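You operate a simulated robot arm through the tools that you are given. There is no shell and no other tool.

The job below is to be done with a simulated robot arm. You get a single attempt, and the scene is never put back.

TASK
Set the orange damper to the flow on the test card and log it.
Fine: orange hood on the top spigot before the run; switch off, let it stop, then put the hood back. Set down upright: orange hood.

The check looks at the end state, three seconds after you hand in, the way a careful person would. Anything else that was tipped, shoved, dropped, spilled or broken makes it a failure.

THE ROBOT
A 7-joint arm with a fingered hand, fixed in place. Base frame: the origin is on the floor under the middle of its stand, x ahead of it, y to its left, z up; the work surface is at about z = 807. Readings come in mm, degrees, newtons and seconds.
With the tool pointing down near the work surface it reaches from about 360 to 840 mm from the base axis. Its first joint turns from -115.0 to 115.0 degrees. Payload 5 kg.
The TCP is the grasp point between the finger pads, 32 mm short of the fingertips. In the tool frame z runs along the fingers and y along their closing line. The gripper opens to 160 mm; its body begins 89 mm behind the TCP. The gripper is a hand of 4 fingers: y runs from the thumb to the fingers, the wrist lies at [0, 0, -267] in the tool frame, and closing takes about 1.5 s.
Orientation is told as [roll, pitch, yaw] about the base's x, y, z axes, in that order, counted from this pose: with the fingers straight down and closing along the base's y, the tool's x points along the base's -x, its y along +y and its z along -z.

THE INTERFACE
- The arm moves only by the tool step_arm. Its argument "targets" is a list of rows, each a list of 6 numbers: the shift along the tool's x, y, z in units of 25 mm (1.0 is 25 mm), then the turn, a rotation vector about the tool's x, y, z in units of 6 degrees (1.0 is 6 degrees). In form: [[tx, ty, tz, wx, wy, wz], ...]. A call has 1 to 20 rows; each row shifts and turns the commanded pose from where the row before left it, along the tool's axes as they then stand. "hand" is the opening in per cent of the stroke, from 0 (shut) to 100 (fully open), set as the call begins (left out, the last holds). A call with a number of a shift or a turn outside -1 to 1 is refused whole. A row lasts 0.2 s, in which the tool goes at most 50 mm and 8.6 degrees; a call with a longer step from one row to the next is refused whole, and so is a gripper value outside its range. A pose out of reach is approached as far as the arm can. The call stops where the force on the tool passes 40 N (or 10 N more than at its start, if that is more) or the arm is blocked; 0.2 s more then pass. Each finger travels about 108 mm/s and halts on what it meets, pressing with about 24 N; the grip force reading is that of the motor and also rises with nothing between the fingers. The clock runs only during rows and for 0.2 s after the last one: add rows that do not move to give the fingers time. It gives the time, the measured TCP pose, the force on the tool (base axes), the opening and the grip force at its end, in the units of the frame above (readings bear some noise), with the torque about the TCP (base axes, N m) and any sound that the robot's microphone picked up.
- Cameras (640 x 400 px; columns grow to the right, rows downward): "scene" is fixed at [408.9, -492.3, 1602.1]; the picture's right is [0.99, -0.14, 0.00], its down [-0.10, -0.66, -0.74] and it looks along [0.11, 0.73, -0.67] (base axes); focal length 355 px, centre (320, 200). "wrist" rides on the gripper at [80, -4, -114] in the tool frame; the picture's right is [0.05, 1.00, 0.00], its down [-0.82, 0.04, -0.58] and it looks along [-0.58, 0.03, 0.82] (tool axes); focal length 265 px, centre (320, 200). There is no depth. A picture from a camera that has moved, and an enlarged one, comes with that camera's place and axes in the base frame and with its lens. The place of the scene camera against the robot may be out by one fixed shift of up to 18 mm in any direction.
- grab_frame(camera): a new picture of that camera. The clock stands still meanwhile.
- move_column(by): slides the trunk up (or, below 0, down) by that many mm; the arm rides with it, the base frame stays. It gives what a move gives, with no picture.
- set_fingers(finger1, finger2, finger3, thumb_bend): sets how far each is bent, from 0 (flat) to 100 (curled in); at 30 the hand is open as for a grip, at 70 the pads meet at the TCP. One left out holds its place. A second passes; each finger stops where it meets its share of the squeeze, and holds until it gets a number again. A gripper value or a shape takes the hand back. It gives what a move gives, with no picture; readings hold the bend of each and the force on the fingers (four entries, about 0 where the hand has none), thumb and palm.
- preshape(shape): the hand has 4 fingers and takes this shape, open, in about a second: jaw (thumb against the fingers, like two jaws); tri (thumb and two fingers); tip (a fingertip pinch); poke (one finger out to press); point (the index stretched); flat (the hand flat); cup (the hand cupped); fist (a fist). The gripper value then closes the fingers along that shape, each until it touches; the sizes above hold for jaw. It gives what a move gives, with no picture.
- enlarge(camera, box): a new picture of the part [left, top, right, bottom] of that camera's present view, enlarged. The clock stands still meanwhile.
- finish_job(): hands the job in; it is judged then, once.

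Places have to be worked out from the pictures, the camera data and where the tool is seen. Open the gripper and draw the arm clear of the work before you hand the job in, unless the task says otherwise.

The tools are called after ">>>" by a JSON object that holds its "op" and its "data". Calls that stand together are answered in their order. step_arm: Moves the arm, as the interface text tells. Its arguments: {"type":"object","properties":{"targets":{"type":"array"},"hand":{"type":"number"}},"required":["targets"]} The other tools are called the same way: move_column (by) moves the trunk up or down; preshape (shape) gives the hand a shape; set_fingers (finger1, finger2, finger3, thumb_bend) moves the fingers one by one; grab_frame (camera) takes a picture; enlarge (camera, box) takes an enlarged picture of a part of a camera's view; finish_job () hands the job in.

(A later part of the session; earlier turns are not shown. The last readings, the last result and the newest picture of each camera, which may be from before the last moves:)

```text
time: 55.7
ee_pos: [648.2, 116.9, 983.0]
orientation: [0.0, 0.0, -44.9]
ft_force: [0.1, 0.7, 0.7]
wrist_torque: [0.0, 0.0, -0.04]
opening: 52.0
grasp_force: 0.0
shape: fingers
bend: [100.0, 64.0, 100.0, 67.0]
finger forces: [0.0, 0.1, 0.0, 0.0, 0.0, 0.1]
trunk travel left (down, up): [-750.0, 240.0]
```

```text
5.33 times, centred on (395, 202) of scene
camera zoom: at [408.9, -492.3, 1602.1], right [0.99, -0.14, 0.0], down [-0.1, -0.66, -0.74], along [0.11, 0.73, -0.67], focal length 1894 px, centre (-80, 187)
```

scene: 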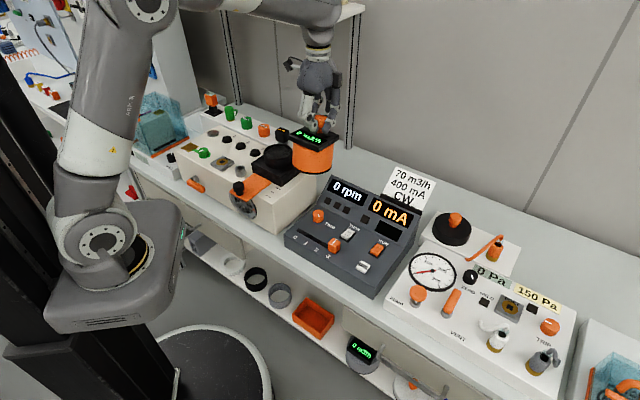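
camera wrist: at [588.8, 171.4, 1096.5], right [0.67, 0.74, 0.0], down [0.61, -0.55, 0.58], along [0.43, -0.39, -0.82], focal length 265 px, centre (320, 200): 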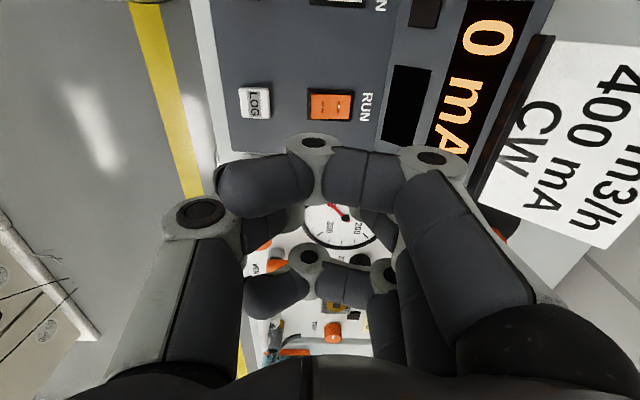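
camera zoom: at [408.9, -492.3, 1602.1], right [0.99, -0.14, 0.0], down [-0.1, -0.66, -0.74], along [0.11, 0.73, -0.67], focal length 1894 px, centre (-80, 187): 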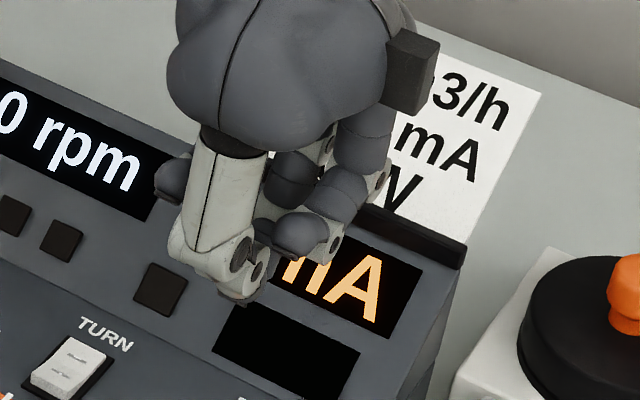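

The thumb-side pinch tip is the lowest point. I align on RUN's near half at s≈374, n≈539 and come down to about 12 mm above it.

>>> {"op": "step_arm", "data": {"targets": [[0.07, -0.08, 0.94, 0, 0, 0], [0, 0, 0.94, 0, 0, 0], [0, 0, 0.94, 0, 0, 0], [0, 0, 0.94, 0, 0, 0], [0, 0, 0.94, 0, 0, 0], [0, 0, 0, 0, 0, 0]]}}

>>> {"op": "enlarge", "data": {"camera": "scene", "box": [355, 215, 415, 265]}}

>>> {"op": "grab_frame", "data": {"camera": "wrist"}}

```text
time: 57.1
ee_pos: [646.4, 116.0, 864.0]
orientation: [0.0, 0.0, -45.1]
ft_force: [0.0, 0.1, 0.3]
wrist_torque: [-0.01, 0.01, 0.01]
opening: 51.8
grasp_force: 0.0
shape: fingers
bend: [100.0, 64.0, 100.0, 67.0]
finger forces: [0.0, 0.0, 0.0, 0.0, 0.0, 0.0]
trunk travel left (down, up): [-750.0, 240.0]
```

```text
8.00 times, centred on (385, 240) of scene
camera zoom: at [408.9, -492.3, 1602.1], right [0.99, -0.14, 0.0], down [-0.1, -0.66, -0.74], along [0.11, 0.73, -0.67], focal length 2840 px, centre (-200, -120)
```

zoom: 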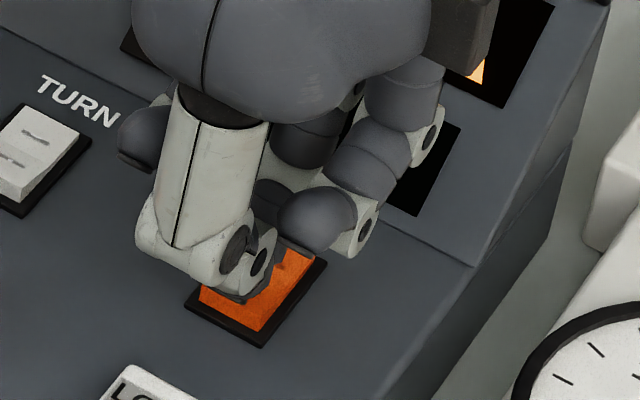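

```text
taken
camera wrist: at [586.9, 169.8, 978.3], right [0.67, 0.74, 0.0], down [0.61, -0.55, 0.58], along [0.43, -0.39, -0.82], focal length 265 px, centre (320, 200)
```

wrist: 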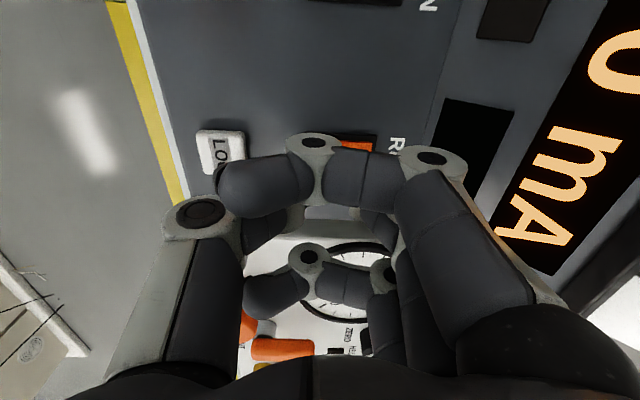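

The tip would land near the rocker's front edge, so I shift 3 mm outward and press down in small steps, watching the force and listening for a click.

>>> {"op": "step_arm", "data": {"targets": [[0, 0.12, 0.2, 0, 0, 0], [0, 0, 0.15, 0, 0, 0], [0, 0, 0.15, 0, 0, 0], [0, 0, 0, 0, 0, 0]]}}

```text
time: 58.1
ee_pos: [647.6, 116.8, 851.6]
orientation: [0.0, 0.1, -44.9]
ft_force: [-0.6, 0.4, 4.7]
wrist_torque: [0.0, 0.02, 0.0]
opening: 51.9
grasp_force: 0.1
shape: fingers
bend: [100.0, 65.0, 100.0, 67.0]
finger forces: [0.0, 0.0, 0.0, 0.0, 0.0, 0.0]
trunk travel left (down, up): [-750.0, 240.0]
```

Contact at about 4.7 N. I continue the press in 2.5 mm steps.

>>> {"op": "step_arm", "data": {"targets": [[0, 0, 0.1, 0, 0, 0], [0, 0, 0.1, 0, 0, 0], [0, 0, 0.1, 0, 0, 0]]}}

>>> {"op": "enlarge", "data": {"camera": "scene", "box": [305, 170, 425, 270]}}

```text
time: 58.9
ee_pos: [649.1, 118.6, 850.8]
orientation: [0.4, -0.4, -45.1]
ft_force: [-7.8, -2.0, 21.7]
wrist_torque: [-0.01, 0.3, 0.0]
opening: 51.6
grasp_force: 0.0
shape: fingers
bend: [100.0, 68.0, 100.0, 68.0]
finger forces: [0.1, 0.0, 0.0, 0.1, 0.0, 0.0]
trunk travel left (down, up): [-750.0, 240.0]
stopped in row 3: the force on the tool passed its limit at 42 N (the readings are from after the stop); the commanded pose is now the measured one
```

```text
4.00 times, centred on (365, 220) of scene
camera zoom: at [408.9, -492.3, 1602.1], right [0.99, -0.14, 0.0], down [-0.1, -0.66, -0.74], along [0.11, 0.73, -0.67], focal length 1420 px, centre (140, 120)
```

zoom: 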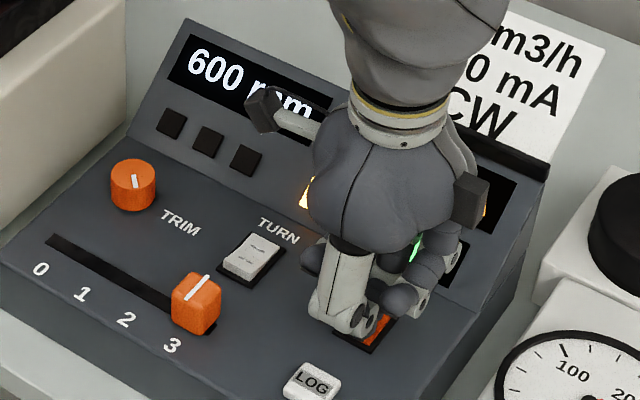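

The fan is running, with the display showing 600 rpm and climbing. I retract upward and read the displays.

>>> {"op": "step_arm", "data": {"targets": [[0, 0, -0.4, 0, 0, 0], [0, 0, -1, 0, 0, 0], [0, 0, -1, 0, 0, 0]]}}

>>> {"op": "grab_frame", "data": {"camera": "scene"}}

>>> {"op": "enlarge", "data": {"camera": "scene", "box": [220, 120, 340, 230]}}

>>> {"op": "enlarge", "data": {"camera": "scene", "box": [305, 170, 425, 270]}}

```text
time: 59.7
ee_pos: [650.7, 118.6, 907.9]
orientation: [0.2, -0.2, -45.1]
ft_force: [-1.0, -0.9, -0.1]
wrist_torque: [0.02, 0.01, 0.02]
opening: 51.4
grasp_force: 0.1
shape: fingers
bend: [100.0, 66.0, 100.0, 68.0]
finger forces: [0.0, 0.1, 0.1, 0.0, 0.1, 0.0]
trunk travel left (down, up): [-750.0, 240.0]
```

```text
taken
```

scene: 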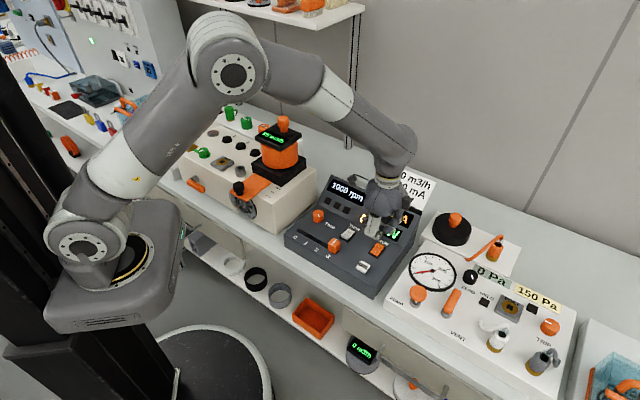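

```text
3.64 times, centred on (280, 175) of scene
camera zoom: at [408.9, -492.3, 1602.1], right [0.99, -0.14, 0.0], down [-0.1, -0.66, -0.74], along [0.11, 0.73, -0.67], focal length 1291 px, centre (466, 291)
```

zoom: 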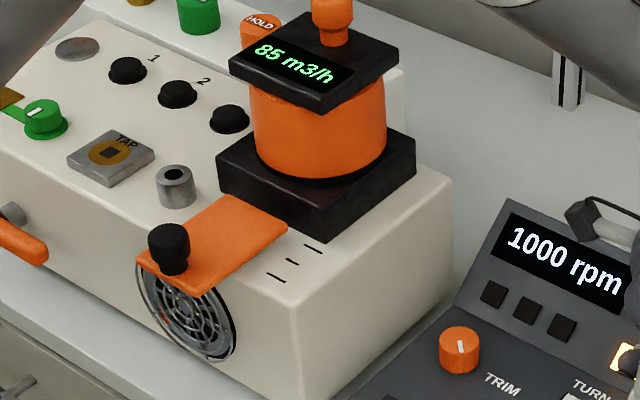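

```text
4.00 times, centred on (365, 220) of scene
camera zoom: at [408.9, -492.3, 1602.1], right [0.99, -0.14, 0.0], down [-0.1, -0.66, -0.74], along [0.11, 0.73, -0.67], focal length 1420 px, centre (140, 120)
```

zoom: 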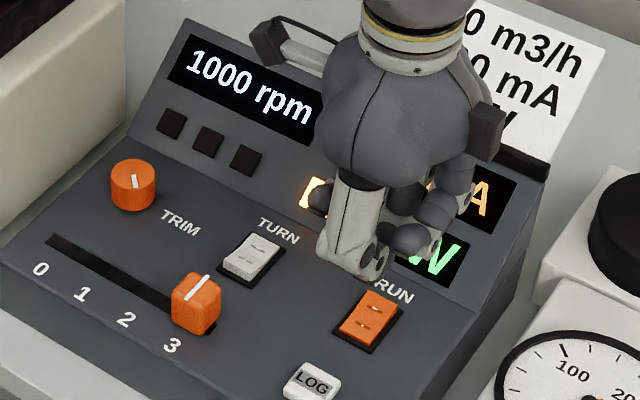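

The hood reads 85 m3/h at 1000 rpm and the small panel shows green letters ending in "W". I move the hand up and aside to read everything.

>>> {"op": "step_arm", "data": {"targets": [[0.6, -0.4, -0.8, 0, 0, 0], [0.9, -0.4, -0.8, 0, 0, 0], [0.9, -0.4, -0.8, 0, 0, 0], [0.9, -0.4, -0.8, 0, 0, 0], [0.9, -0.4, -0.8, 0, 0, 0], [0.9, -0.4, -0.8, 0, 0, 0]]}}

>>> {"op": "enlarge", "data": {"camera": "scene", "box": [305, 160, 425, 270]}}

>>> {"op": "grab_frame", "data": {"camera": "wrist"}}

>>> {"op": "enlarge", "data": {"camera": "scene", "box": [220, 120, 320, 230]}}

```text
time: 61.1
ee_pos: [518.3, 165.7, 1025.9]
orientation: [0.1, -0.2, -45.0]
ft_force: [-0.2, -0.3, -0.4]
wrist_torque: [0.01, -0.07, 0.01]
opening: 51.7
grasp_force: 0.1
shape: fingers
bend: [100.0, 66.0, 100.0, 68.0]
finger forces: [0.1, 0.0, 0.1, 0.0, 0.0, 0.0]
trunk travel left (down, up): [-750.0, 240.0]
```

```text
3.64 times, centred on (365, 215) of scene
camera zoom: at [408.9, -492.3, 1602.1], right [0.99, -0.14, 0.0], down [-0.1, -0.66, -0.74], along [0.11, 0.73, -0.67], focal length 1291 px, centre (156, 146)
```

zoom: 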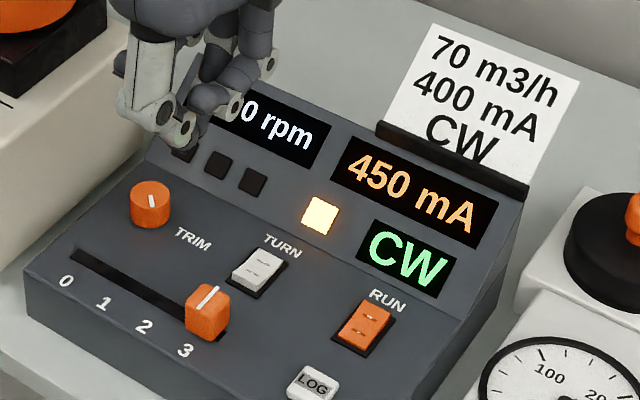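

```text
taken
camera wrist: at [457.9, 219.1, 1139.5], right [0.67, 0.74, 0.01], down [0.6, -0.55, 0.58], along [0.43, -0.39, -0.81], focal length 265 px, centre (320, 200)
```

wrist: 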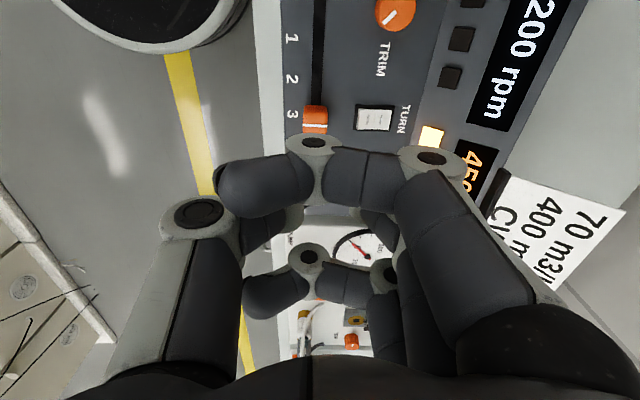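

```text
3.64 times, centred on (270, 175) of scene
camera zoom: at [408.9, -492.3, 1602.1], right [0.99, -0.14, 0.0], down [-0.1, -0.66, -0.74], along [0.11, 0.73, -0.67], focal length 1291 px, centre (502, 291)
```

zoom: 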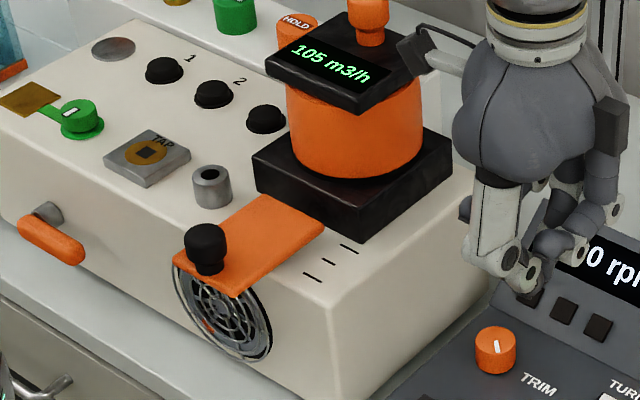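

Direction is CW as the card asks. The flow is 105 m3/h and the current 450 mA at 1200 rpm, and may still be settling, so I wait a moment and read again.

>>> {"op": "step_arm", "data": {"targets": [[0.9, 0, -0.5, 0, 0, 0], [0.9, 0, -0.5, 0, 0, 0], [0.9, 0, -0.5, 0, 0, 0], [0, 0, 0, 0, 0, 0], [0, 0, 0, 0, 0, 0], [0, 0, 0, 0, 0, 0], [0, 0, 0, 0, 0, 0], [0, 0, 0, 0, 0, 0], [0, 0, 0, 0, 0, 0], [0, 0, 0, 0, 0, 0], [0, 0, 0, 0, 0, 0], [0, 0, 0, 0, 0, 0]]}}

>>> {"op": "enlarge", "data": {"camera": "scene", "box": [305, 160, 425, 270]}}

>>> {"op": "enlarge", "data": {"camera": "scene", "box": [220, 120, 320, 230]}}

>>> {"op": "grab_frame", "data": {"camera": "wrist"}}

```text
time: 63.7
ee_pos: [469.8, 212.4, 1063.8]
orientation: [0.4, -0.3, -45.0]
ft_force: [-0.4, 0.3, -0.5]
wrist_torque: [0.02, -0.02, 0.0]
opening: 51.6
grasp_force: 0.1
shape: fingers
bend: [100.0, 66.0, 100.0, 68.0]
finger forces: [0.0, 0.1, 0.0, 0.1, 0.0, 0.0]
trunk travel left (down, up): [-750.0, 240.0]
```

```text
3.64 times, centred on (365, 215) of scene
camera zoom: at [408.9, -492.3, 1602.1], right [0.99, -0.14, 0.0], down [-0.1, -0.66, -0.74], along [0.11, 0.73, -0.67], focal length 1291 px, centre (156, 146)
```

zoom: 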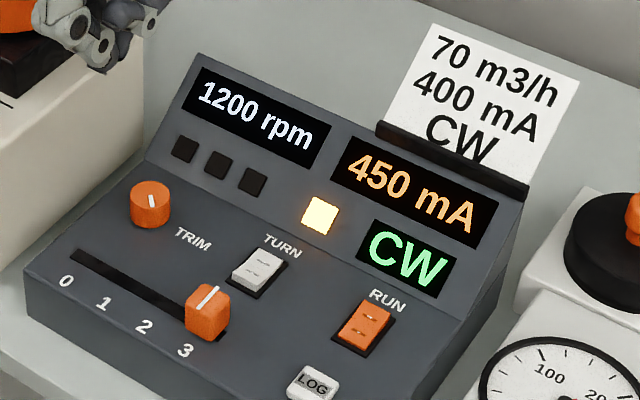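

```text
3.64 times, centred on (270, 175) of scene
camera zoom: at [408.9, -492.3, 1602.1], right [0.99, -0.14, 0.0], down [-0.1, -0.66, -0.74], along [0.11, 0.73, -0.67], focal length 1291 px, centre (502, 291)
```

zoom: 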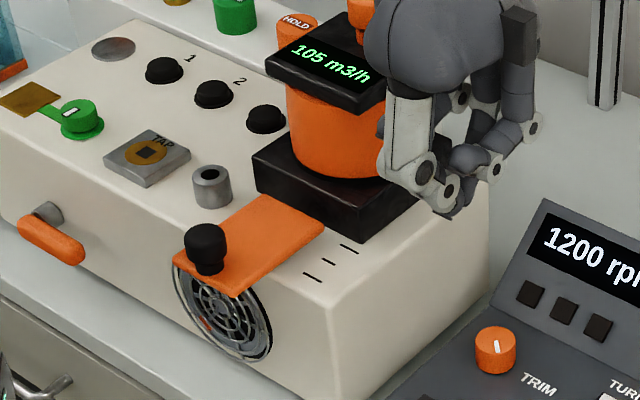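

```text
taken
camera wrist: at [409.1, 266.8, 1177.7], right [0.67, 0.74, 0.0], down [0.6, -0.55, 0.58], along [0.43, -0.39, -0.81], focal length 265 px, centre (320, 200)
```

wrist: 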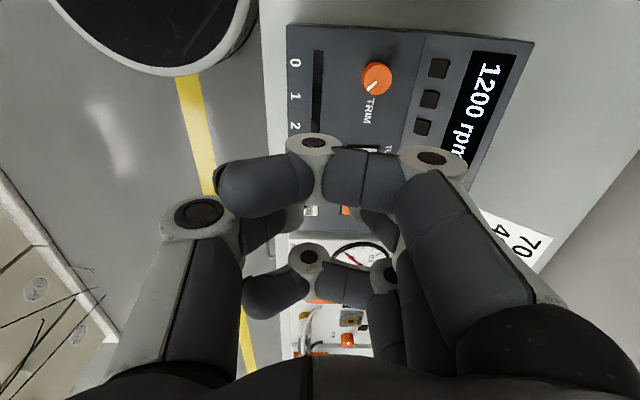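

Steady at 1200 rpm, 450 mA, 105 m3/h and CW, so the damper must close some to reach 70. I turn the hand back to yaw 45° so it stays clear of the hood, reopen it as a jaw, and go to the damper knob near s≈-14, n≈411, z≈940.

>>> {"op": "step_arm", "data": {"targets": [[0, -0.3, -0.2, 0, 0, -1], [0, -0.3, -0.2, 0, 0, -1], [0, -0.3, 0, 0, 0, -1], [0, -0.3, 0, 0, 0, -1], [0, 0, 0, 0, 0, -1], [0, 0, 0, 0, 0, -1], [0, 0, 0, 0, 0, -1], [0, 0, 0, 0, 0, -1], [0, 0, 0, 0, 0, -1], [0, 0, 0, 0, 0, -1], [0, 0, 0, 0, 0, -1], [0, 0, 0, 0, 0, -1], [0, 0, 0, 0, 0, -1], [0, 0, 0, 0, 0, -1], [0, 0, 0, 0, 0, -1]]}}

>>> {"op": "preshape", "data": {"shape": "jaw"}}

```text
time: 66.9
ee_pos: [452.2, 190.6, 1072.7]
orientation: [-0.2, -0.4, 45.1]
ft_force: [0.2, -0.1, 0.0]
wrist_torque: [0.0, 0.0, -0.03]
opening: 51.6
grasp_force: 0.0
shape: fingers
bend: [100.0, 66.0, 100.0, 68.0]
finger forces: [0.0, 0.1, 0.0, 0.0, 0.0, 0.1]
trunk travel left (down, up): [-750.0, 240.0]
```

```text
time: 67.8
ee_pos: [452.2, 189.7, 1073.7]
orientation: [-0.2, -0.2, 44.9]
ft_force: [-0.7, 0.0, -0.3]
wrist_torque: [0.01, -0.02, -0.01]
opening: 160.0
grasp_force: 0.0
shape: jaw
bend: [30.0, 30.0, 30.0, 30.0]
finger forces: [0.1, 0.1, 0.0, 0.0, 0.0, 0.0]
trunk travel left (down, up): [-750.0, 240.0]
```

I slide left to above the damper knob with the hand at 50 % and take a look.

>>> {"op": "step_arm", "data": {"targets": [[0.45, 0.8, 0, 0, 0, 0], [0.45, 0.8, 0, 0, 0, 0], [0.45, 0.8, 0, 0, 0, 0], [0.37, 0.8, 0, 0, 0, 0], [0, 0.8, 0, 0, 0, 0], [0, 0.8, 0, 0, 0, 0], [0, 0.8, 0, 0, 0, 0], [0, 0.8, 0, 0, 0, 0], [0, 0.8, 0, 0, 0, 0], [0, 0.78, 0, 0, 0, 0], [0, 0, 0, 0, 0, 0]], "hand": 50}}

>>> {"op": "grab_frame", "data": {"camera": "wrist"}}

>>> {"op": "enlarge", "data": {"camera": "wrist", "box": [240, 80, 400, 200]}}

```text
time: 70.2
ee_pos: [282.3, 300.1, 1073.0]
orientation: [-0.3, -0.4, 44.9]
ft_force: [0.3, 0.6, 0.4]
wrist_torque: [-0.03, -0.01, 0.04]
opening: 80.7
grasp_force: 0.0
shape: jaw
bend: [72.0, 72.0, 72.0, 70.0]
finger forces: [0.1, 0.0, 0.1, 0.0, 0.1, 0.1]
trunk travel left (down, up): [-750.0, 240.0]
```

```text
taken
camera wrist: at [226.7, 240.7, 1186.8], right [-0.74, 0.67, 0.0], down [0.54, 0.61, 0.58], along [0.39, 0.43, -0.81], focal length 265 px, centre (320, 200)
```

wrist: 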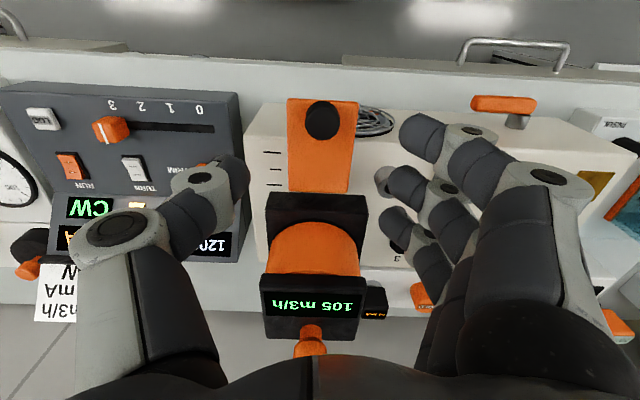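

```text
3.33 times, centred on (320, 140) of wrist
camera zoom: at [226.7, 240.7, 1186.8], right [-0.74, 0.67, 0.0], down [0.54, 0.61, 0.58], along [0.39, 0.43, -0.81], focal length 885 px, centre (320, 400)
```

zoom: 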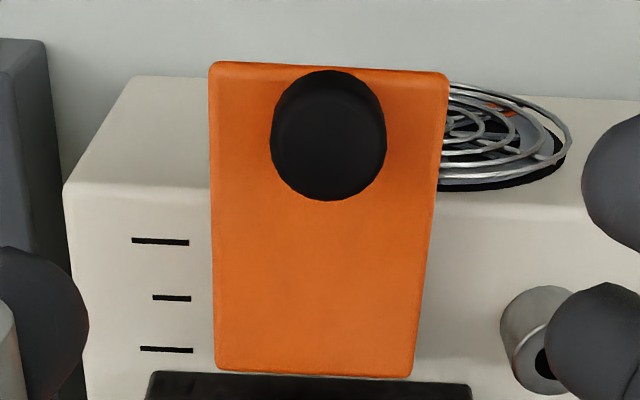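

The hood display is readable from here at 105 m3/h. The knob sits at about s≈-15, n≈412.5, so I centre on it and descend to z≈950.

>>> {"op": "step_arm", "data": {"targets": [[-0.03, 0.1, 0.9, 0, 0, 0], [0, 0, 0.9, 0, 0, 0], [0, 0, 0.9, 0, 0, 0], [0, 0, 0.9, 0, 0, 0], [0, 0, 0.7, 0, 0, 0], [0, 0, 0.4, 0, 0, 0], [0, 0, 0.2, 0, 0, 0], [0, 0, 0, 0, 0, 0]]}}

>>> {"op": "grab_frame", "data": {"camera": "wrist"}}

>>> {"op": "enlarge", "data": {"camera": "scene", "box": [190, 130, 310, 230]}}

```text
time: 72.0
ee_pos: [280.9, 303.2, 950.5]
orientation: [-0.3, -0.2, 45.0]
ft_force: [0.3, 0.7, 0.9]
wrist_torque: [-0.03, 0.02, -0.05]
opening: 80.9
grasp_force: 0.3
shape: jaw
bend: [72.0, 72.0, 72.0, 70.0]
finger forces: [0.0, 0.0, 0.1, 0.0, 0.0, 0.1]
trunk travel left (down, up): [-750.0, 240.0]
```

```text
taken
camera wrist: at [225.2, 243.3, 1064.3], right [-0.74, 0.67, 0.0], down [0.54, 0.61, 0.58], along [0.39, 0.43, -0.81], focal length 265 px, centre (320, 200)
```

wrist: 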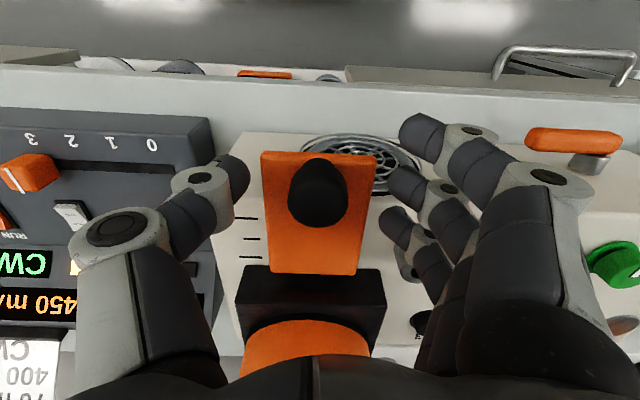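

```text
4.00 times, centred on (250, 180) of scene
camera zoom: at [408.9, -492.3, 1602.1], right [0.99, -0.14, 0.0], down [-0.1, -0.66, -0.74], along [0.11, 0.73, -0.67], focal length 1420 px, centre (600, 280)
```

zoom: 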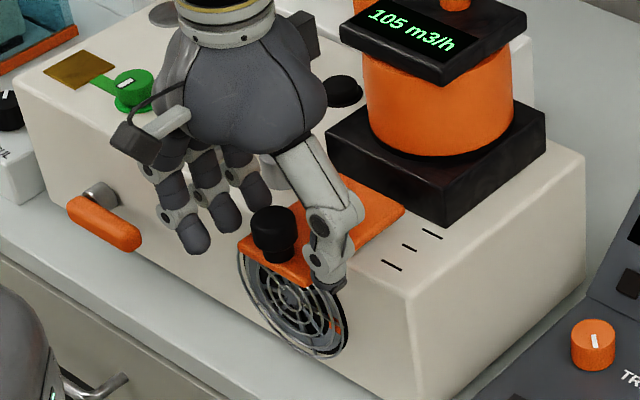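

Centred on the knob, and both displays stay readable. I lower 4 mm more and close on it.

>>> {"op": "step_arm", "data": {"targets": [[0, 0, 0.16, 0, 0, 0], [0, 0, 0, 0, 0, 0]]}}

>>> {"op": "step_arm", "data": {"targets": [[0, 0, 0, 0, 0, 0], [0, 0, 0, 0, 0, 0], [0, 0, 0, 0, 0, 0], [0, 0, 0, 0, 0, 0], [0, 0, 0, 0, 0, 0], [0, 0, 0, 0, 0, 0], [0, 0, 0, 0, 0, 0]], "hand": 12}}

>>> {"op": "grab_frame", "data": {"camera": "wrist"}}

```text
time: 72.6
ee_pos: [279.7, 302.8, 945.6]
orientation: [-0.2, -0.3, 45.0]
ft_force: [0.0, -0.3, 0.5]
wrist_torque: [-0.03, 0.02, 0.0]
opening: 80.9
grasp_force: 0.0
shape: jaw
bend: [72.0, 72.0, 72.0, 70.0]
finger forces: [0.1, 0.0, 0.0, 0.0, 0.0, 0.0]
trunk travel left (down, up): [-750.0, 240.0]
```

```text
time: 74.2
ee_pos: [281.7, 302.8, 945.8]
orientation: [-0.3, -0.3, 44.9]
ft_force: [5.1, -4.3, 5.0]
wrist_torque: [-0.2, -0.17, 0.23]
opening: 50.2
grasp_force: 24.0
shape: jaw
bend: [68.0, 73.0, 73.0, 70.0]
finger forces: [0.1, 7.4, 7.4, 0.0, 19.9, 0.0]
trunk travel left (down, up): [-750.0, 240.0]
```

```text
taken
camera wrist: at [226.1, 242.8, 1060.2], right [-0.74, 0.67, 0.0], down [0.54, 0.6, 0.58], along [0.39, 0.43, -0.81], focal length 265 px, centre (320, 200)
```

wrist: 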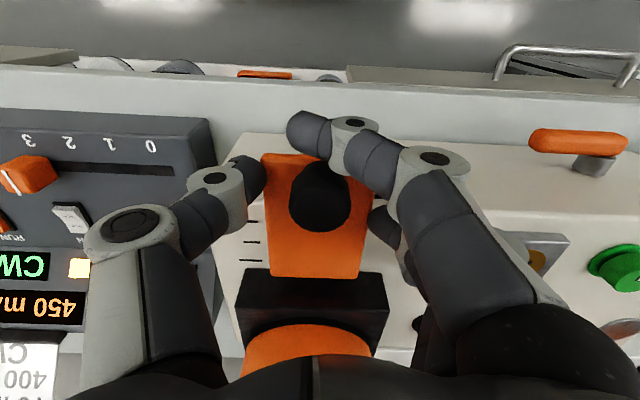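

The fingertips caught the plate's edges rather than the knob, so I was too low. I open, raise 12 mm and check the heights from a zoomed view.

>>> {"op": "step_arm", "data": {"targets": [[0, 0, 0, 0, 0, 0], [0, 0, 0, 0, 0, 0], [0, 0, 0, 0, 0, 0], [0, 0, -0.25, 0, 0, 0], [0, 0, -0.25, 0, 0, 0], [0, 0, 0, 0, 0, 0]], "hand": 50}}

>>> {"op": "enlarge", "data": {"camera": "wrist", "box": [240, 130, 400, 290]}}

>>> {"op": "enlarge", "data": {"camera": "scene", "box": [215, 170, 285, 220]}}

```text
time: 75.6
ee_pos: [280.1, 304.4, 958.6]
orientation: [-0.2, -0.3, 44.9]
ft_force: [-0.7, -0.8, 0.0]
wrist_torque: [0.0, 0.01, 0.01]
opening: 79.1
grasp_force: 0.1
shape: jaw
bend: [72.0, 72.0, 72.0, 70.0]
finger forces: [0.0, 0.0, 0.0, 0.1, 0.1, 0.0]
trunk travel left (down, up): [-750.0, 240.0]
```

```text
2.50 times, centred on (320, 210) of wrist
camera zoom: at [225.3, 243.5, 1072.4], right [-0.74, 0.67, 0.0], down [0.54, 0.61, 0.58], along [0.39, 0.43, -0.81], focal length 664 px, centre (320, 175)
```

zoom: 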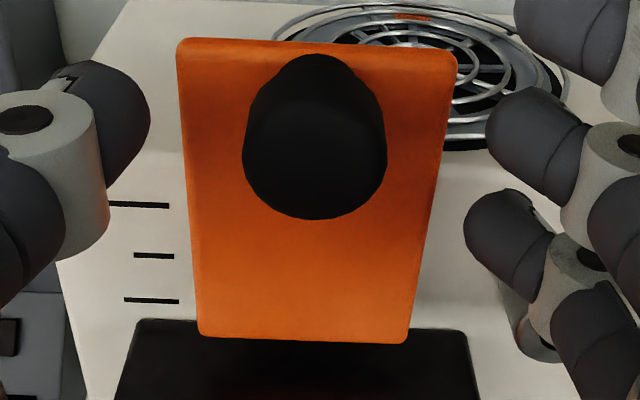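

```text
8.00 times, centred on (250, 195) of scene
camera zoom: at [408.9, -492.3, 1602.1], right [0.99, -0.14, 0.0], down [-0.1, -0.66, -0.74], along [0.11, 0.73, -0.67], focal length 2840 px, centre (880, 240)
```

zoom: 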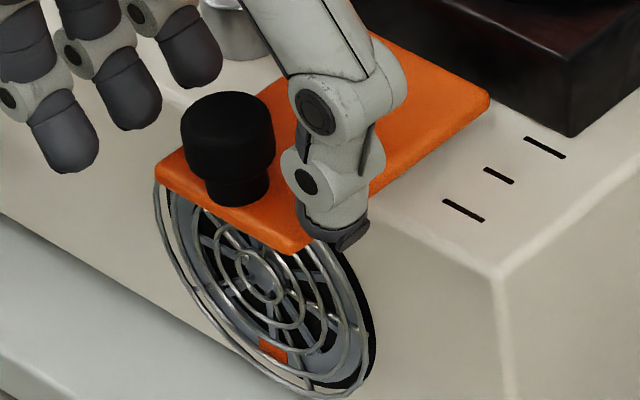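

The knob's top is at about z≈947, centred at s≈-15.7, n≈414.5. I set the TCP to z≈953, matching the offset that worked on the hood, and close again.

>>> {"op": "step_arm", "data": {"targets": [[-0.04, -0.06, 0.2, 0, 0, 0], [0, 0, 0, 0, 0, 0]]}}

>>> {"op": "step_arm", "data": {"targets": [[0, 0, 0, 0, 0, 0], [0, 0, 0, 0, 0, 0], [0, 0, 0, 0, 0, 0], [0, 0, 0, 0, 0, 0], [0, 0, 0, 0, 0, 0], [0, 0, 0, 0, 0, 0], [0, 0, 0, 0, 0, 0]], "hand": 12}}

>>> {"op": "grab_frame", "data": {"camera": "wrist"}}

>>> {"op": "enlarge", "data": {"camera": "scene", "box": [190, 120, 310, 230]}}

```text
time: 76.2
ee_pos: [281.6, 303.6, 954.4]
orientation: [-0.2, -0.4, 45.0]
ft_force: [-0.2, -0.7, 0.1]
wrist_torque: [-0.01, -0.01, 0.0]
opening: 79.3
grasp_force: 0.0
shape: jaw
bend: [72.0, 72.0, 72.0, 70.0]
finger forces: [0.0, 0.0, 0.0, 0.1, 0.1, 0.1]
trunk travel left (down, up): [-750.0, 240.0]
```

```text
time: 77.8
ee_pos: [283.1, 302.1, 953.5]
orientation: [-0.1, -0.3, 44.9]
ft_force: [2.2, -1.6, 6.0]
wrist_torque: [0.11, -0.01, 0.27]
opening: 33.6
grasp_force: 23.7
shape: jaw
bend: [69.0, 73.0, 73.0, 70.0]
finger forces: [0.0, 9.1, 8.9, 0.0, 19.6, 0.0]
trunk travel left (down, up): [-750.0, 240.0]
```

```text
taken
camera wrist: at [227.5, 243.1, 1067.7], right [-0.74, 0.67, 0.0], down [0.54, 0.61, 0.58], along [0.39, 0.43, -0.81], focal length 265 px, centre (320, 200)
```

wrist: 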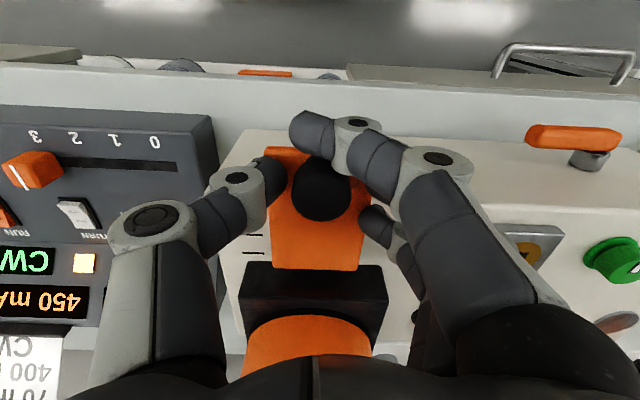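

```text
3.64 times, centred on (250, 175) of scene
camera zoom: at [408.9, -492.3, 1602.1], right [0.99, -0.14, 0.0], down [-0.1, -0.66, -0.74], along [0.11, 0.73, -0.67], focal length 1291 px, centre (574, 291)
```

zoom: 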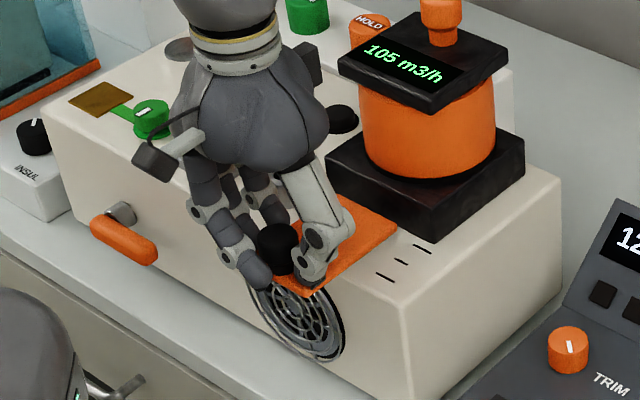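

The thumb and finger 2 hold the knob, with finger 3 against the plate's edge. I push the damper 5 mm outward as a first trial and watch the flow and the force.

>>> {"op": "step_arm", "data": {"targets": [[-0.1, 0, 0, 0, 0, 0], [-0.1, 0, 0, 0, 0, 0], [0, 0, 0, 0, 0, 0], [0, 0, 0, 0, 0, 0], [0, 0, 0, 0, 0, 0]]}}

>>> {"op": "enlarge", "data": {"camera": "scene", "box": [190, 120, 310, 230]}}

>>> {"op": "grab_frame", "data": {"camera": "wrist"}}

```text
time: 79.0
ee_pos: [285.3, 306.2, 953.8]
orientation: [-0.2, -0.3, 44.9]
ft_force: [4.6, -4.2, 1.9]
wrist_torque: [-0.07, -0.13, 0.31]
opening: 33.4
grasp_force: 23.8
shape: jaw
bend: [69.0, 73.0, 73.0, 70.0]
finger forces: [0.0, 7.9, 8.1, 0.0, 21.1, 0.1]
trunk travel left (down, up): [-750.0, 240.0]
```

```text
3.64 times, centred on (250, 175) of scene
camera zoom: at [408.9, -492.3, 1602.1], right [0.99, -0.14, 0.0], down [-0.1, -0.66, -0.74], along [0.11, 0.73, -0.67], focal length 1291 px, centre (574, 291)
```

zoom: 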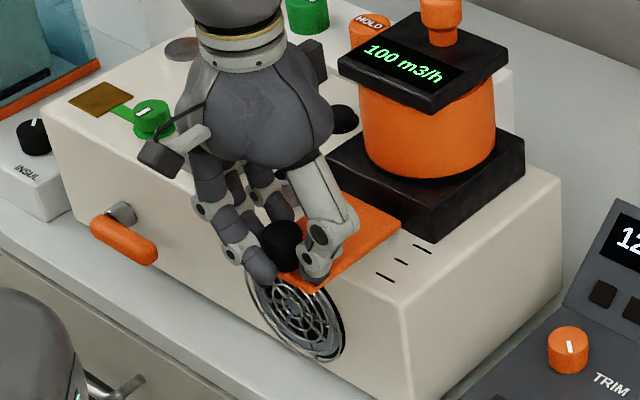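

```text
taken
camera wrist: at [231.0, 246.7, 1067.8], right [-0.74, 0.67, 0.0], down [0.54, 0.61, 0.58], along [0.39, 0.43, -0.81], focal length 265 px, centre (320, 200)
```

wrist: 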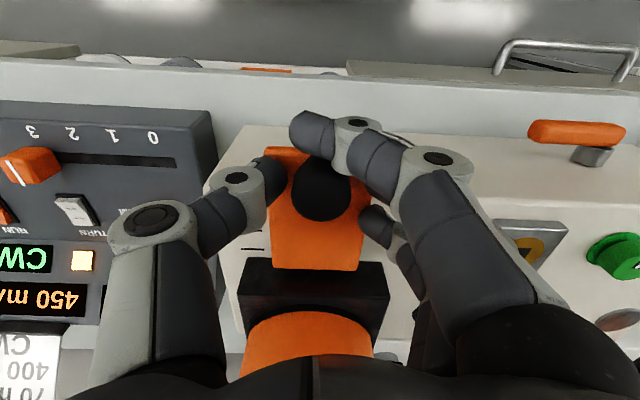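

Flow fell to 100 m3/h for about 4.5 mm, with the current still at 450 mA. I push another 12 mm.

>>> {"op": "step_arm", "data": {"targets": [[-0.12, 0, 0, 0, 0, 0], [-0.12, 0, 0, 0, 0, 0], [-0.12, 0, 0, 0, 0, 0], [-0.12, 0, 0, 0, 0, 0], [0, 0, 0, 0, 0, 0], [0, 0, 0, 0, 0, 0], [0, 0, 0, 0, 0, 0], [0, 0, 0, 0, 0, 0]]}}

>>> {"op": "enlarge", "data": {"camera": "scene", "box": [190, 120, 310, 230]}}

>>> {"op": "grab_frame", "data": {"camera": "wrist"}}

```text
time: 80.8
ee_pos: [295.1, 314.4, 953.7]
orientation: [-0.2, -0.2, 44.8]
ft_force: [3.9, -4.4, -7.5]
wrist_torque: [-0.13, -0.07, 0.28]
opening: 33.4
grasp_force: 24.1
shape: jaw
bend: [69.0, 73.0, 73.0, 70.0]
finger forces: [0.0, 7.5, 7.4, 0.1, 19.6, 0.1]
trunk travel left (down, up): [-750.0, 240.0]
```

```text
3.64 times, centred on (250, 175) of scene
camera zoom: at [408.9, -492.3, 1602.1], right [0.99, -0.14, 0.0], down [-0.1, -0.66, -0.74], along [0.11, 0.73, -0.67], focal length 1291 px, centre (574, 291)
```

zoom: 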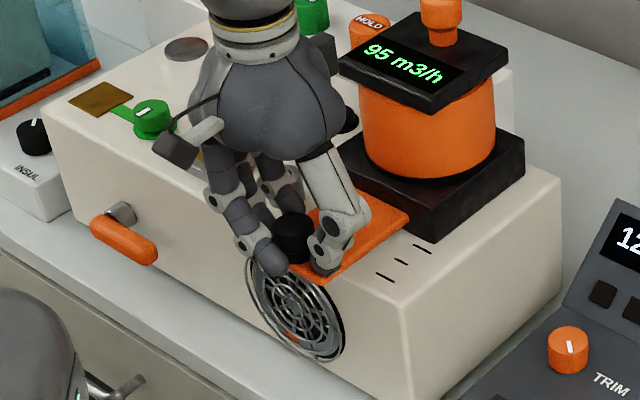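

```text
taken
camera wrist: at [239.8, 255.5, 1067.9], right [-0.74, 0.67, 0.0], down [0.54, 0.61, 0.58], along [0.39, 0.43, -0.81], focal length 265 px, centre (320, 200)
```

wrist: 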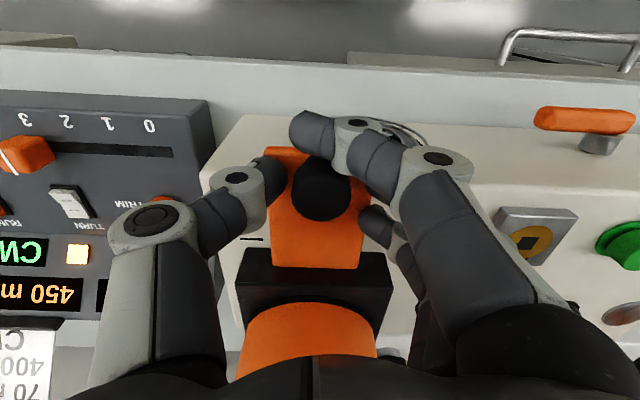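

95 m3/h after about 17 mm in total. I wait briefly in case the reading lags, then push 12 mm more.

>>> {"op": "step_arm", "data": {"targets": [[0, 0, 0, 0, 0, 0], [0, 0, 0, 0, 0, 0], [-0.12, 0, 0, 0, 0, 0], [-0.12, 0, 0, 0, 0, 0], [-0.12, 0, 0, 0, 0, 0], [-0.12, 0, 0, 0, 0, 0], [0, 0, 0, 0, 0, 0], [0, 0, 0, 0, 0, 0], [0, 0, 0, 0, 0, 0], [0, 0, 0, 0, 0, 0], [0, 0, 0, 0, 0, 0]]}}

>>> {"op": "enlarge", "data": {"camera": "scene", "box": [190, 120, 310, 230]}}

>>> {"op": "enlarge", "data": {"camera": "scene", "box": [305, 160, 425, 270]}}

```text
time: 83.2
ee_pos: [303.5, 323.3, 954.4]
orientation: [-0.1, -0.1, 44.9]
ft_force: [3.2, -3.0, -11.5]
wrist_torque: [-0.06, 0.01, 0.24]
opening: 33.3
grasp_force: 23.8
shape: jaw
bend: [69.0, 73.0, 73.0, 70.0]
finger forces: [0.0, 7.7, 7.6, 0.1, 18.4, 0.0]
trunk travel left (down, up): [-750.0, 240.0]
```

```text
3.64 times, centred on (250, 175) of scene
camera zoom: at [408.9, -492.3, 1602.1], right [0.99, -0.14, 0.0], down [-0.1, -0.66, -0.74], along [0.11, 0.73, -0.67], focal length 1291 px, centre (574, 291)
```

zoom: 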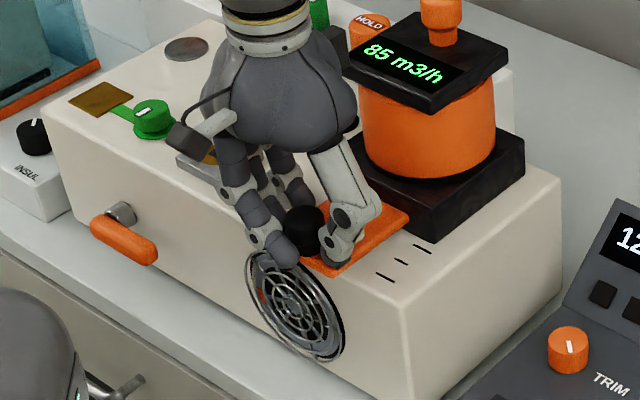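

```text
3.64 times, centred on (365, 215) of scene
camera zoom: at [408.9, -492.3, 1602.1], right [0.99, -0.14, 0.0], down [-0.1, -0.66, -0.74], along [0.11, 0.73, -0.67], focal length 1291 px, centre (156, 146)
```

zoom: 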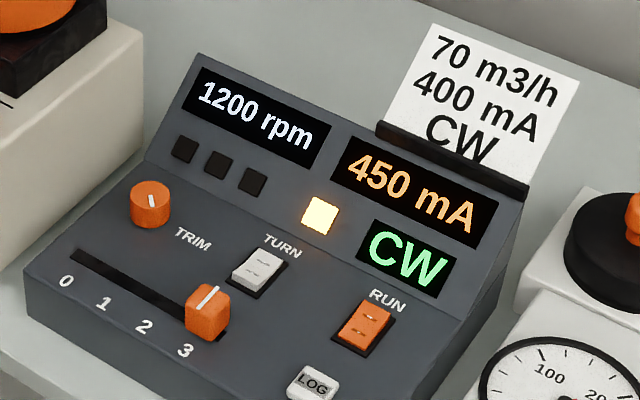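

85 m3/h now and still 450 mA. I ease 1 mm down to relax the pull and push 10 mm more.

>>> {"op": "step_arm", "data": {"targets": [[-0.1, 0, 0.04, 0, 0, 0], [-0.1, 0, 0, 0, 0, 0], [-0.1, 0, 0, 0, 0, 0], [-0.1, 0, 0, 0, 0, 0], [0, 0, 0, 0, 0, 0], [0, 0, 0, 0, 0, 0], [0, 0, 0, 0, 0, 0], [0, 0, 0, 0, 0, 0], [0, 0, 0, 0, 0, 0], [0, 0, 0, 0, 0, 0]]}}

>>> {"op": "enlarge", "data": {"camera": "scene", "box": [190, 120, 310, 230]}}

>>> {"op": "enlarge", "data": {"camera": "scene", "box": [305, 160, 425, 270]}}

```text
time: 85.4
ee_pos: [309.5, 329.7, 954.3]
orientation: [-0.2, -0.3, 44.9]
ft_force: [4.3, -4.3, 1.8]
wrist_torque: [-0.03, -0.09, 0.25]
opening: 33.2
grasp_force: 23.9
shape: jaw
bend: [69.0, 73.0, 73.0, 70.0]
finger forces: [0.0, 8.4, 7.9, 0.1, 20.1, 0.1]
trunk travel left (down, up): [-750.0, 240.0]
```

```text
3.64 times, centred on (250, 175) of scene
camera zoom: at [408.9, -492.3, 1602.1], right [0.99, -0.14, 0.0], down [-0.1, -0.66, -0.74], along [0.11, 0.73, -0.67], focal length 1291 px, centre (574, 291)
```

zoom: 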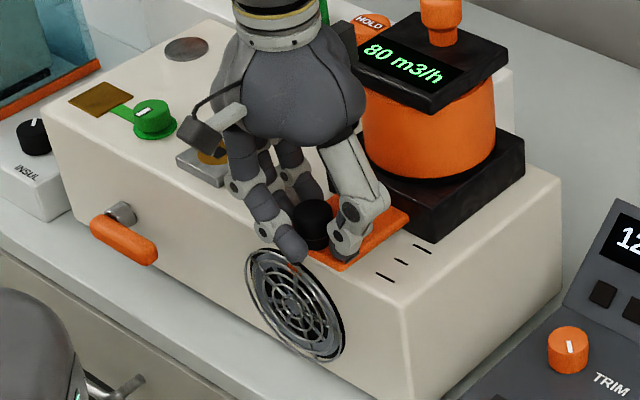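

```text
3.64 times, centred on (365, 215) of scene
camera zoom: at [408.9, -492.3, 1602.1], right [0.99, -0.14, 0.0], down [-0.1, -0.66, -0.74], along [0.11, 0.73, -0.67], focal length 1291 px, centre (156, 146)
```

zoom: 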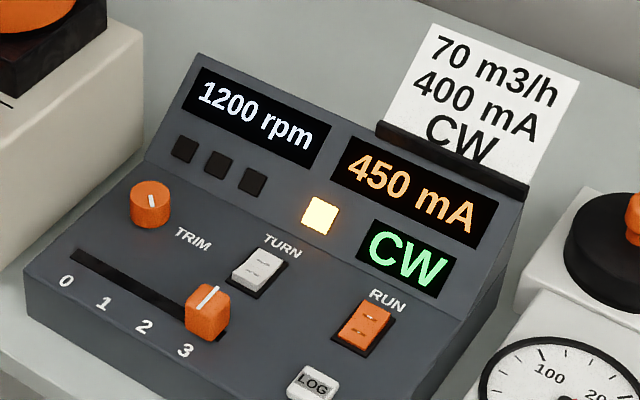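

80 m3/h. I push 8 mm more and then continue in finer steps.

>>> {"op": "step_arm", "data": {"targets": [[-0.1, 0, 0, 0, 0, 0], [-0.1, 0, 0, 0, 0, 0], [-0.12, 0, 0, 0, 0, 0], [0, 0, 0, 0, 0, 0], [0, 0, 0, 0, 0, 0], [0, 0, 0, 0, 0, 0], [0, 0, 0, 0, 0, 0], [0, 0, 0, 0, 0, 0], [0, 0, 0, 0, 0, 0]]}}

>>> {"op": "enlarge", "data": {"camera": "scene", "box": [190, 120, 310, 230]}}

>>> {"op": "enlarge", "data": {"camera": "scene", "box": [305, 160, 425, 270]}}

```text
time: 87.4
ee_pos: [316.0, 335.8, 953.9]
orientation: [-0.3, -0.3, 45.0]
ft_force: [2.6, -3.1, -1.2]
wrist_torque: [-0.01, -0.02, 0.22]
opening: 33.3
grasp_force: 24.0
shape: jaw
bend: [69.0, 73.0, 73.0, 70.0]
finger forces: [0.1, 8.5, 8.1, 0.0, 19.4, 0.0]
trunk travel left (down, up): [-750.0, 240.0]
```

```text
3.64 times, centred on (250, 175) of scene
camera zoom: at [408.9, -492.3, 1602.1], right [0.99, -0.14, 0.0], down [-0.1, -0.66, -0.74], along [0.11, 0.73, -0.67], focal length 1291 px, centre (574, 291)
```

zoom: 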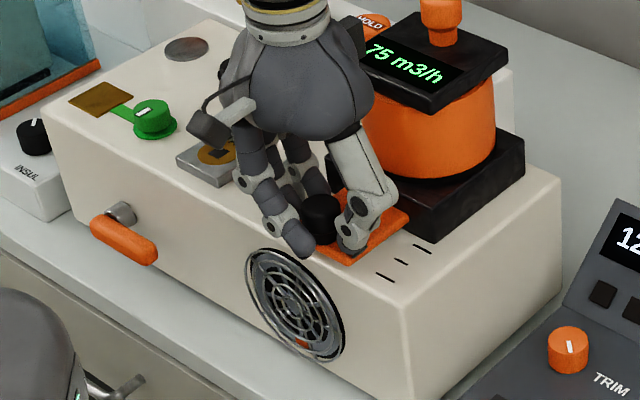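

```text
3.64 times, centred on (365, 215) of scene
camera zoom: at [408.9, -492.3, 1602.1], right [0.99, -0.14, 0.0], down [-0.1, -0.66, -0.74], along [0.11, 0.73, -0.67], focal length 1291 px, centre (156, 146)
```

zoom: 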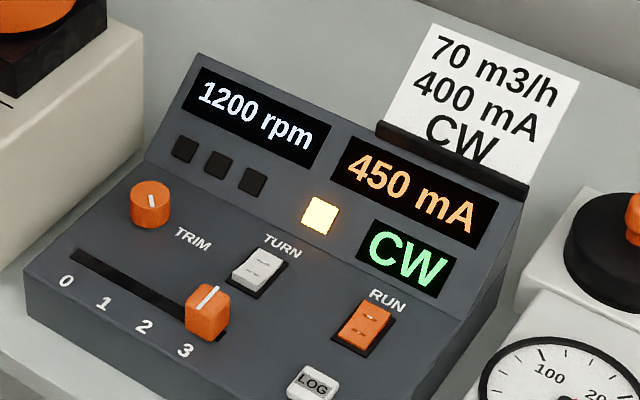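

75 m3/h. The current stays at 450 mA whatever the damper does, and since the task only concerns the flow line I leave the trim and speed alone. I push 5 mm more.

>>> {"op": "step_arm", "data": {"targets": [[-0.1, 0, 0, 0, 0, 0], [-0.1, 0, 0, 0, 0, 0], [0, 0, 0, 0, 0, 0], [0, 0, 0, 0, 0, 0], [0, 0, 0, 0, 0, 0], [0, 0, 0, 0, 0, 0], [0, 0, 0, 0, 0, 0], [0, 0, 0, 0, 0, 0]]}}

>>> {"op": "enlarge", "data": {"camera": "scene", "box": [240, 110, 310, 170]}}

>>> {"op": "grab_frame", "data": {"camera": "scene"}}

```text
time: 89.2
ee_pos: [320.7, 339.3, 954.1]
orientation: [-0.3, -0.3, 45.0]
ft_force: [1.8, -1.8, -2.0]
wrist_torque: [0.01, 0.04, 0.28]
opening: 33.2
grasp_force: 24.0
shape: jaw
bend: [69.0, 73.0, 73.0, 70.0]
finger forces: [0.1, 9.1, 8.6, 0.0, 18.5, 0.0]
trunk travel left (down, up): [-750.0, 240.0]
```

```text
6.67 times, centred on (275, 140) of scene
camera zoom: at [408.9, -492.3, 1602.1], right [0.99, -0.14, 0.0], down [-0.1, -0.66, -0.74], along [0.11, 0.73, -0.67], focal length 2367 px, centre (620, 600)
```

zoom: 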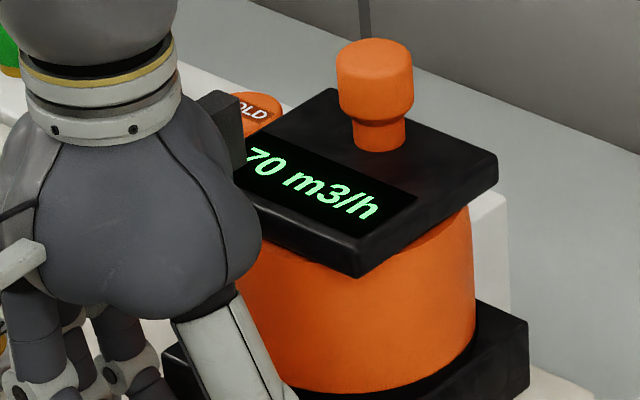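

```text
taken
```

scene: 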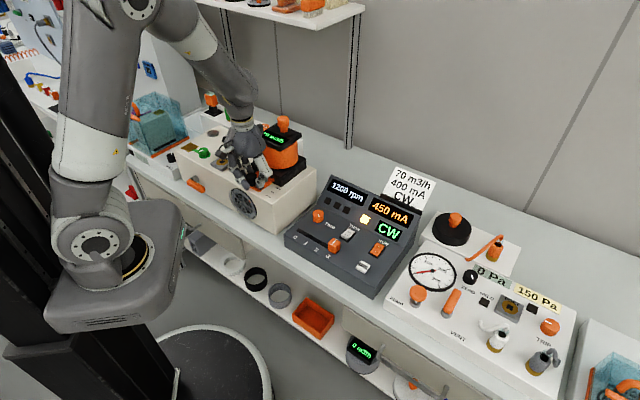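

70 m3/h. To sit in the middle of the 70 band rather than at its edge, I probe 3 mm further.

>>> {"op": "step_arm", "data": {"targets": [[-0.12, 0, 0, 0, 0, 0], [0, 0, 0, 0, 0, 0], [0, 0, 0, 0, 0, 0], [0, 0, 0, 0, 0, 0], [0, 0, 0, 0, 0, 0], [0, 0, 0, 0, 0, 0], [0, 0, 0, 0, 0, 0], [0, 0, 0, 0, 0, 0]]}}

>>> {"op": "enlarge", "data": {"camera": "scene", "box": [240, 110, 310, 170]}}

```text
time: 91.0
ee_pos: [321.1, 340.9, 954.0]
orientation: [-0.2, -0.3, 45.0]
ft_force: [1.1, -0.5, 0.5]
wrist_torque: [0.21, 0.13, 0.27]
opening: 33.0
grasp_force: 23.9
shape: jaw
bend: [69.0, 73.0, 73.0, 70.0]
finger forces: [0.1, 10.2, 9.6, 0.0, 18.3, 0.0]
trunk travel left (down, up): [-750.0, 240.0]
```

```text
6.67 times, centred on (275, 140) of scene
camera zoom: at [408.9, -492.3, 1602.1], right [0.99, -0.14, 0.0], down [-0.1, -0.66, -0.74], along [0.11, 0.73, -0.67], focal length 2367 px, centre (620, 600)
```

zoom: 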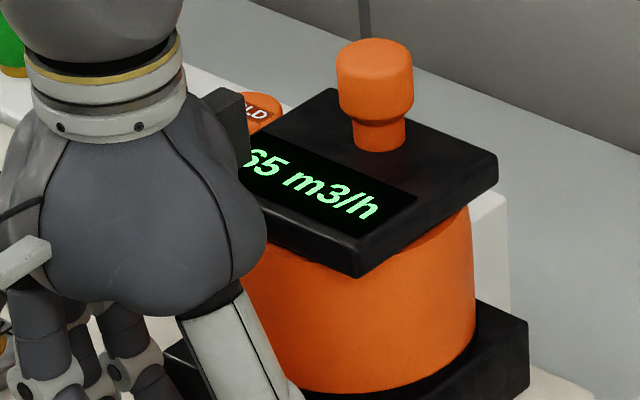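

65 m3/h, so the 70 band spans roughly 1 to 7.5 mm on this scale. I go back 4 mm to its middle and wait for the reading to settle.

>>> {"op": "step_arm", "data": {"targets": [[0.08, 0, 0, 0, 0, 0], [0.08, 0, 0, 0, 0, 0], [0, 0, 0, 0, 0, 0], [0, 0, 0, 0, 0, 0], [0, 0, 0, 0, 0, 0], [0, 0, 0, 0, 0, 0], [0, 0, 0, 0, 0, 0], [0, 0, 0, 0, 0, 0], [0, 0, 0, 0, 0, 0], [0, 0, 0, 0, 0, 0], [0, 0, 0, 0, 0, 0], [0, 0, 0, 0, 0, 0], [0, 0, 0, 0, 0, 0]]}}

>>> {"op": "enlarge", "data": {"camera": "scene", "box": [240, 110, 310, 170]}}

```text
time: 93.8
ee_pos: [318.9, 339.4, 953.9]
orientation: [-0.2, -0.3, 44.8]
ft_force: [4.1, -4.1, 5.2]
wrist_torque: [-0.07, -0.1, 0.28]
opening: 33.2
grasp_force: 24.2
shape: jaw
bend: [69.0, 73.0, 73.0, 70.0]
finger forces: [0.0, 8.9, 8.5, 0.0, 20.9, 0.0]
trunk travel left (down, up): [-750.0, 240.0]
```

```text
6.67 times, centred on (275, 140) of scene
camera zoom: at [408.9, -492.3, 1602.1], right [0.99, -0.14, 0.0], down [-0.1, -0.66, -0.74], along [0.11, 0.73, -0.67], focal length 2367 px, centre (620, 600)
```

zoom: 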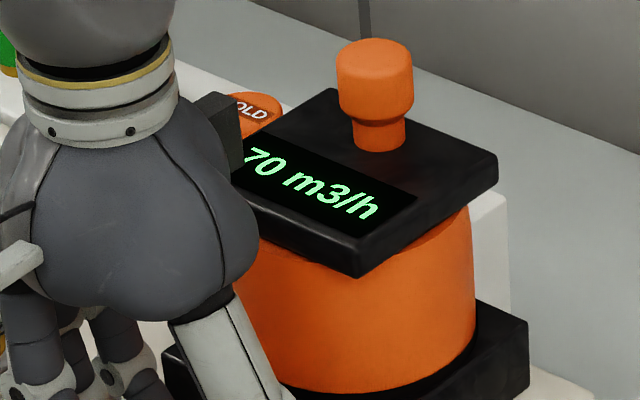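

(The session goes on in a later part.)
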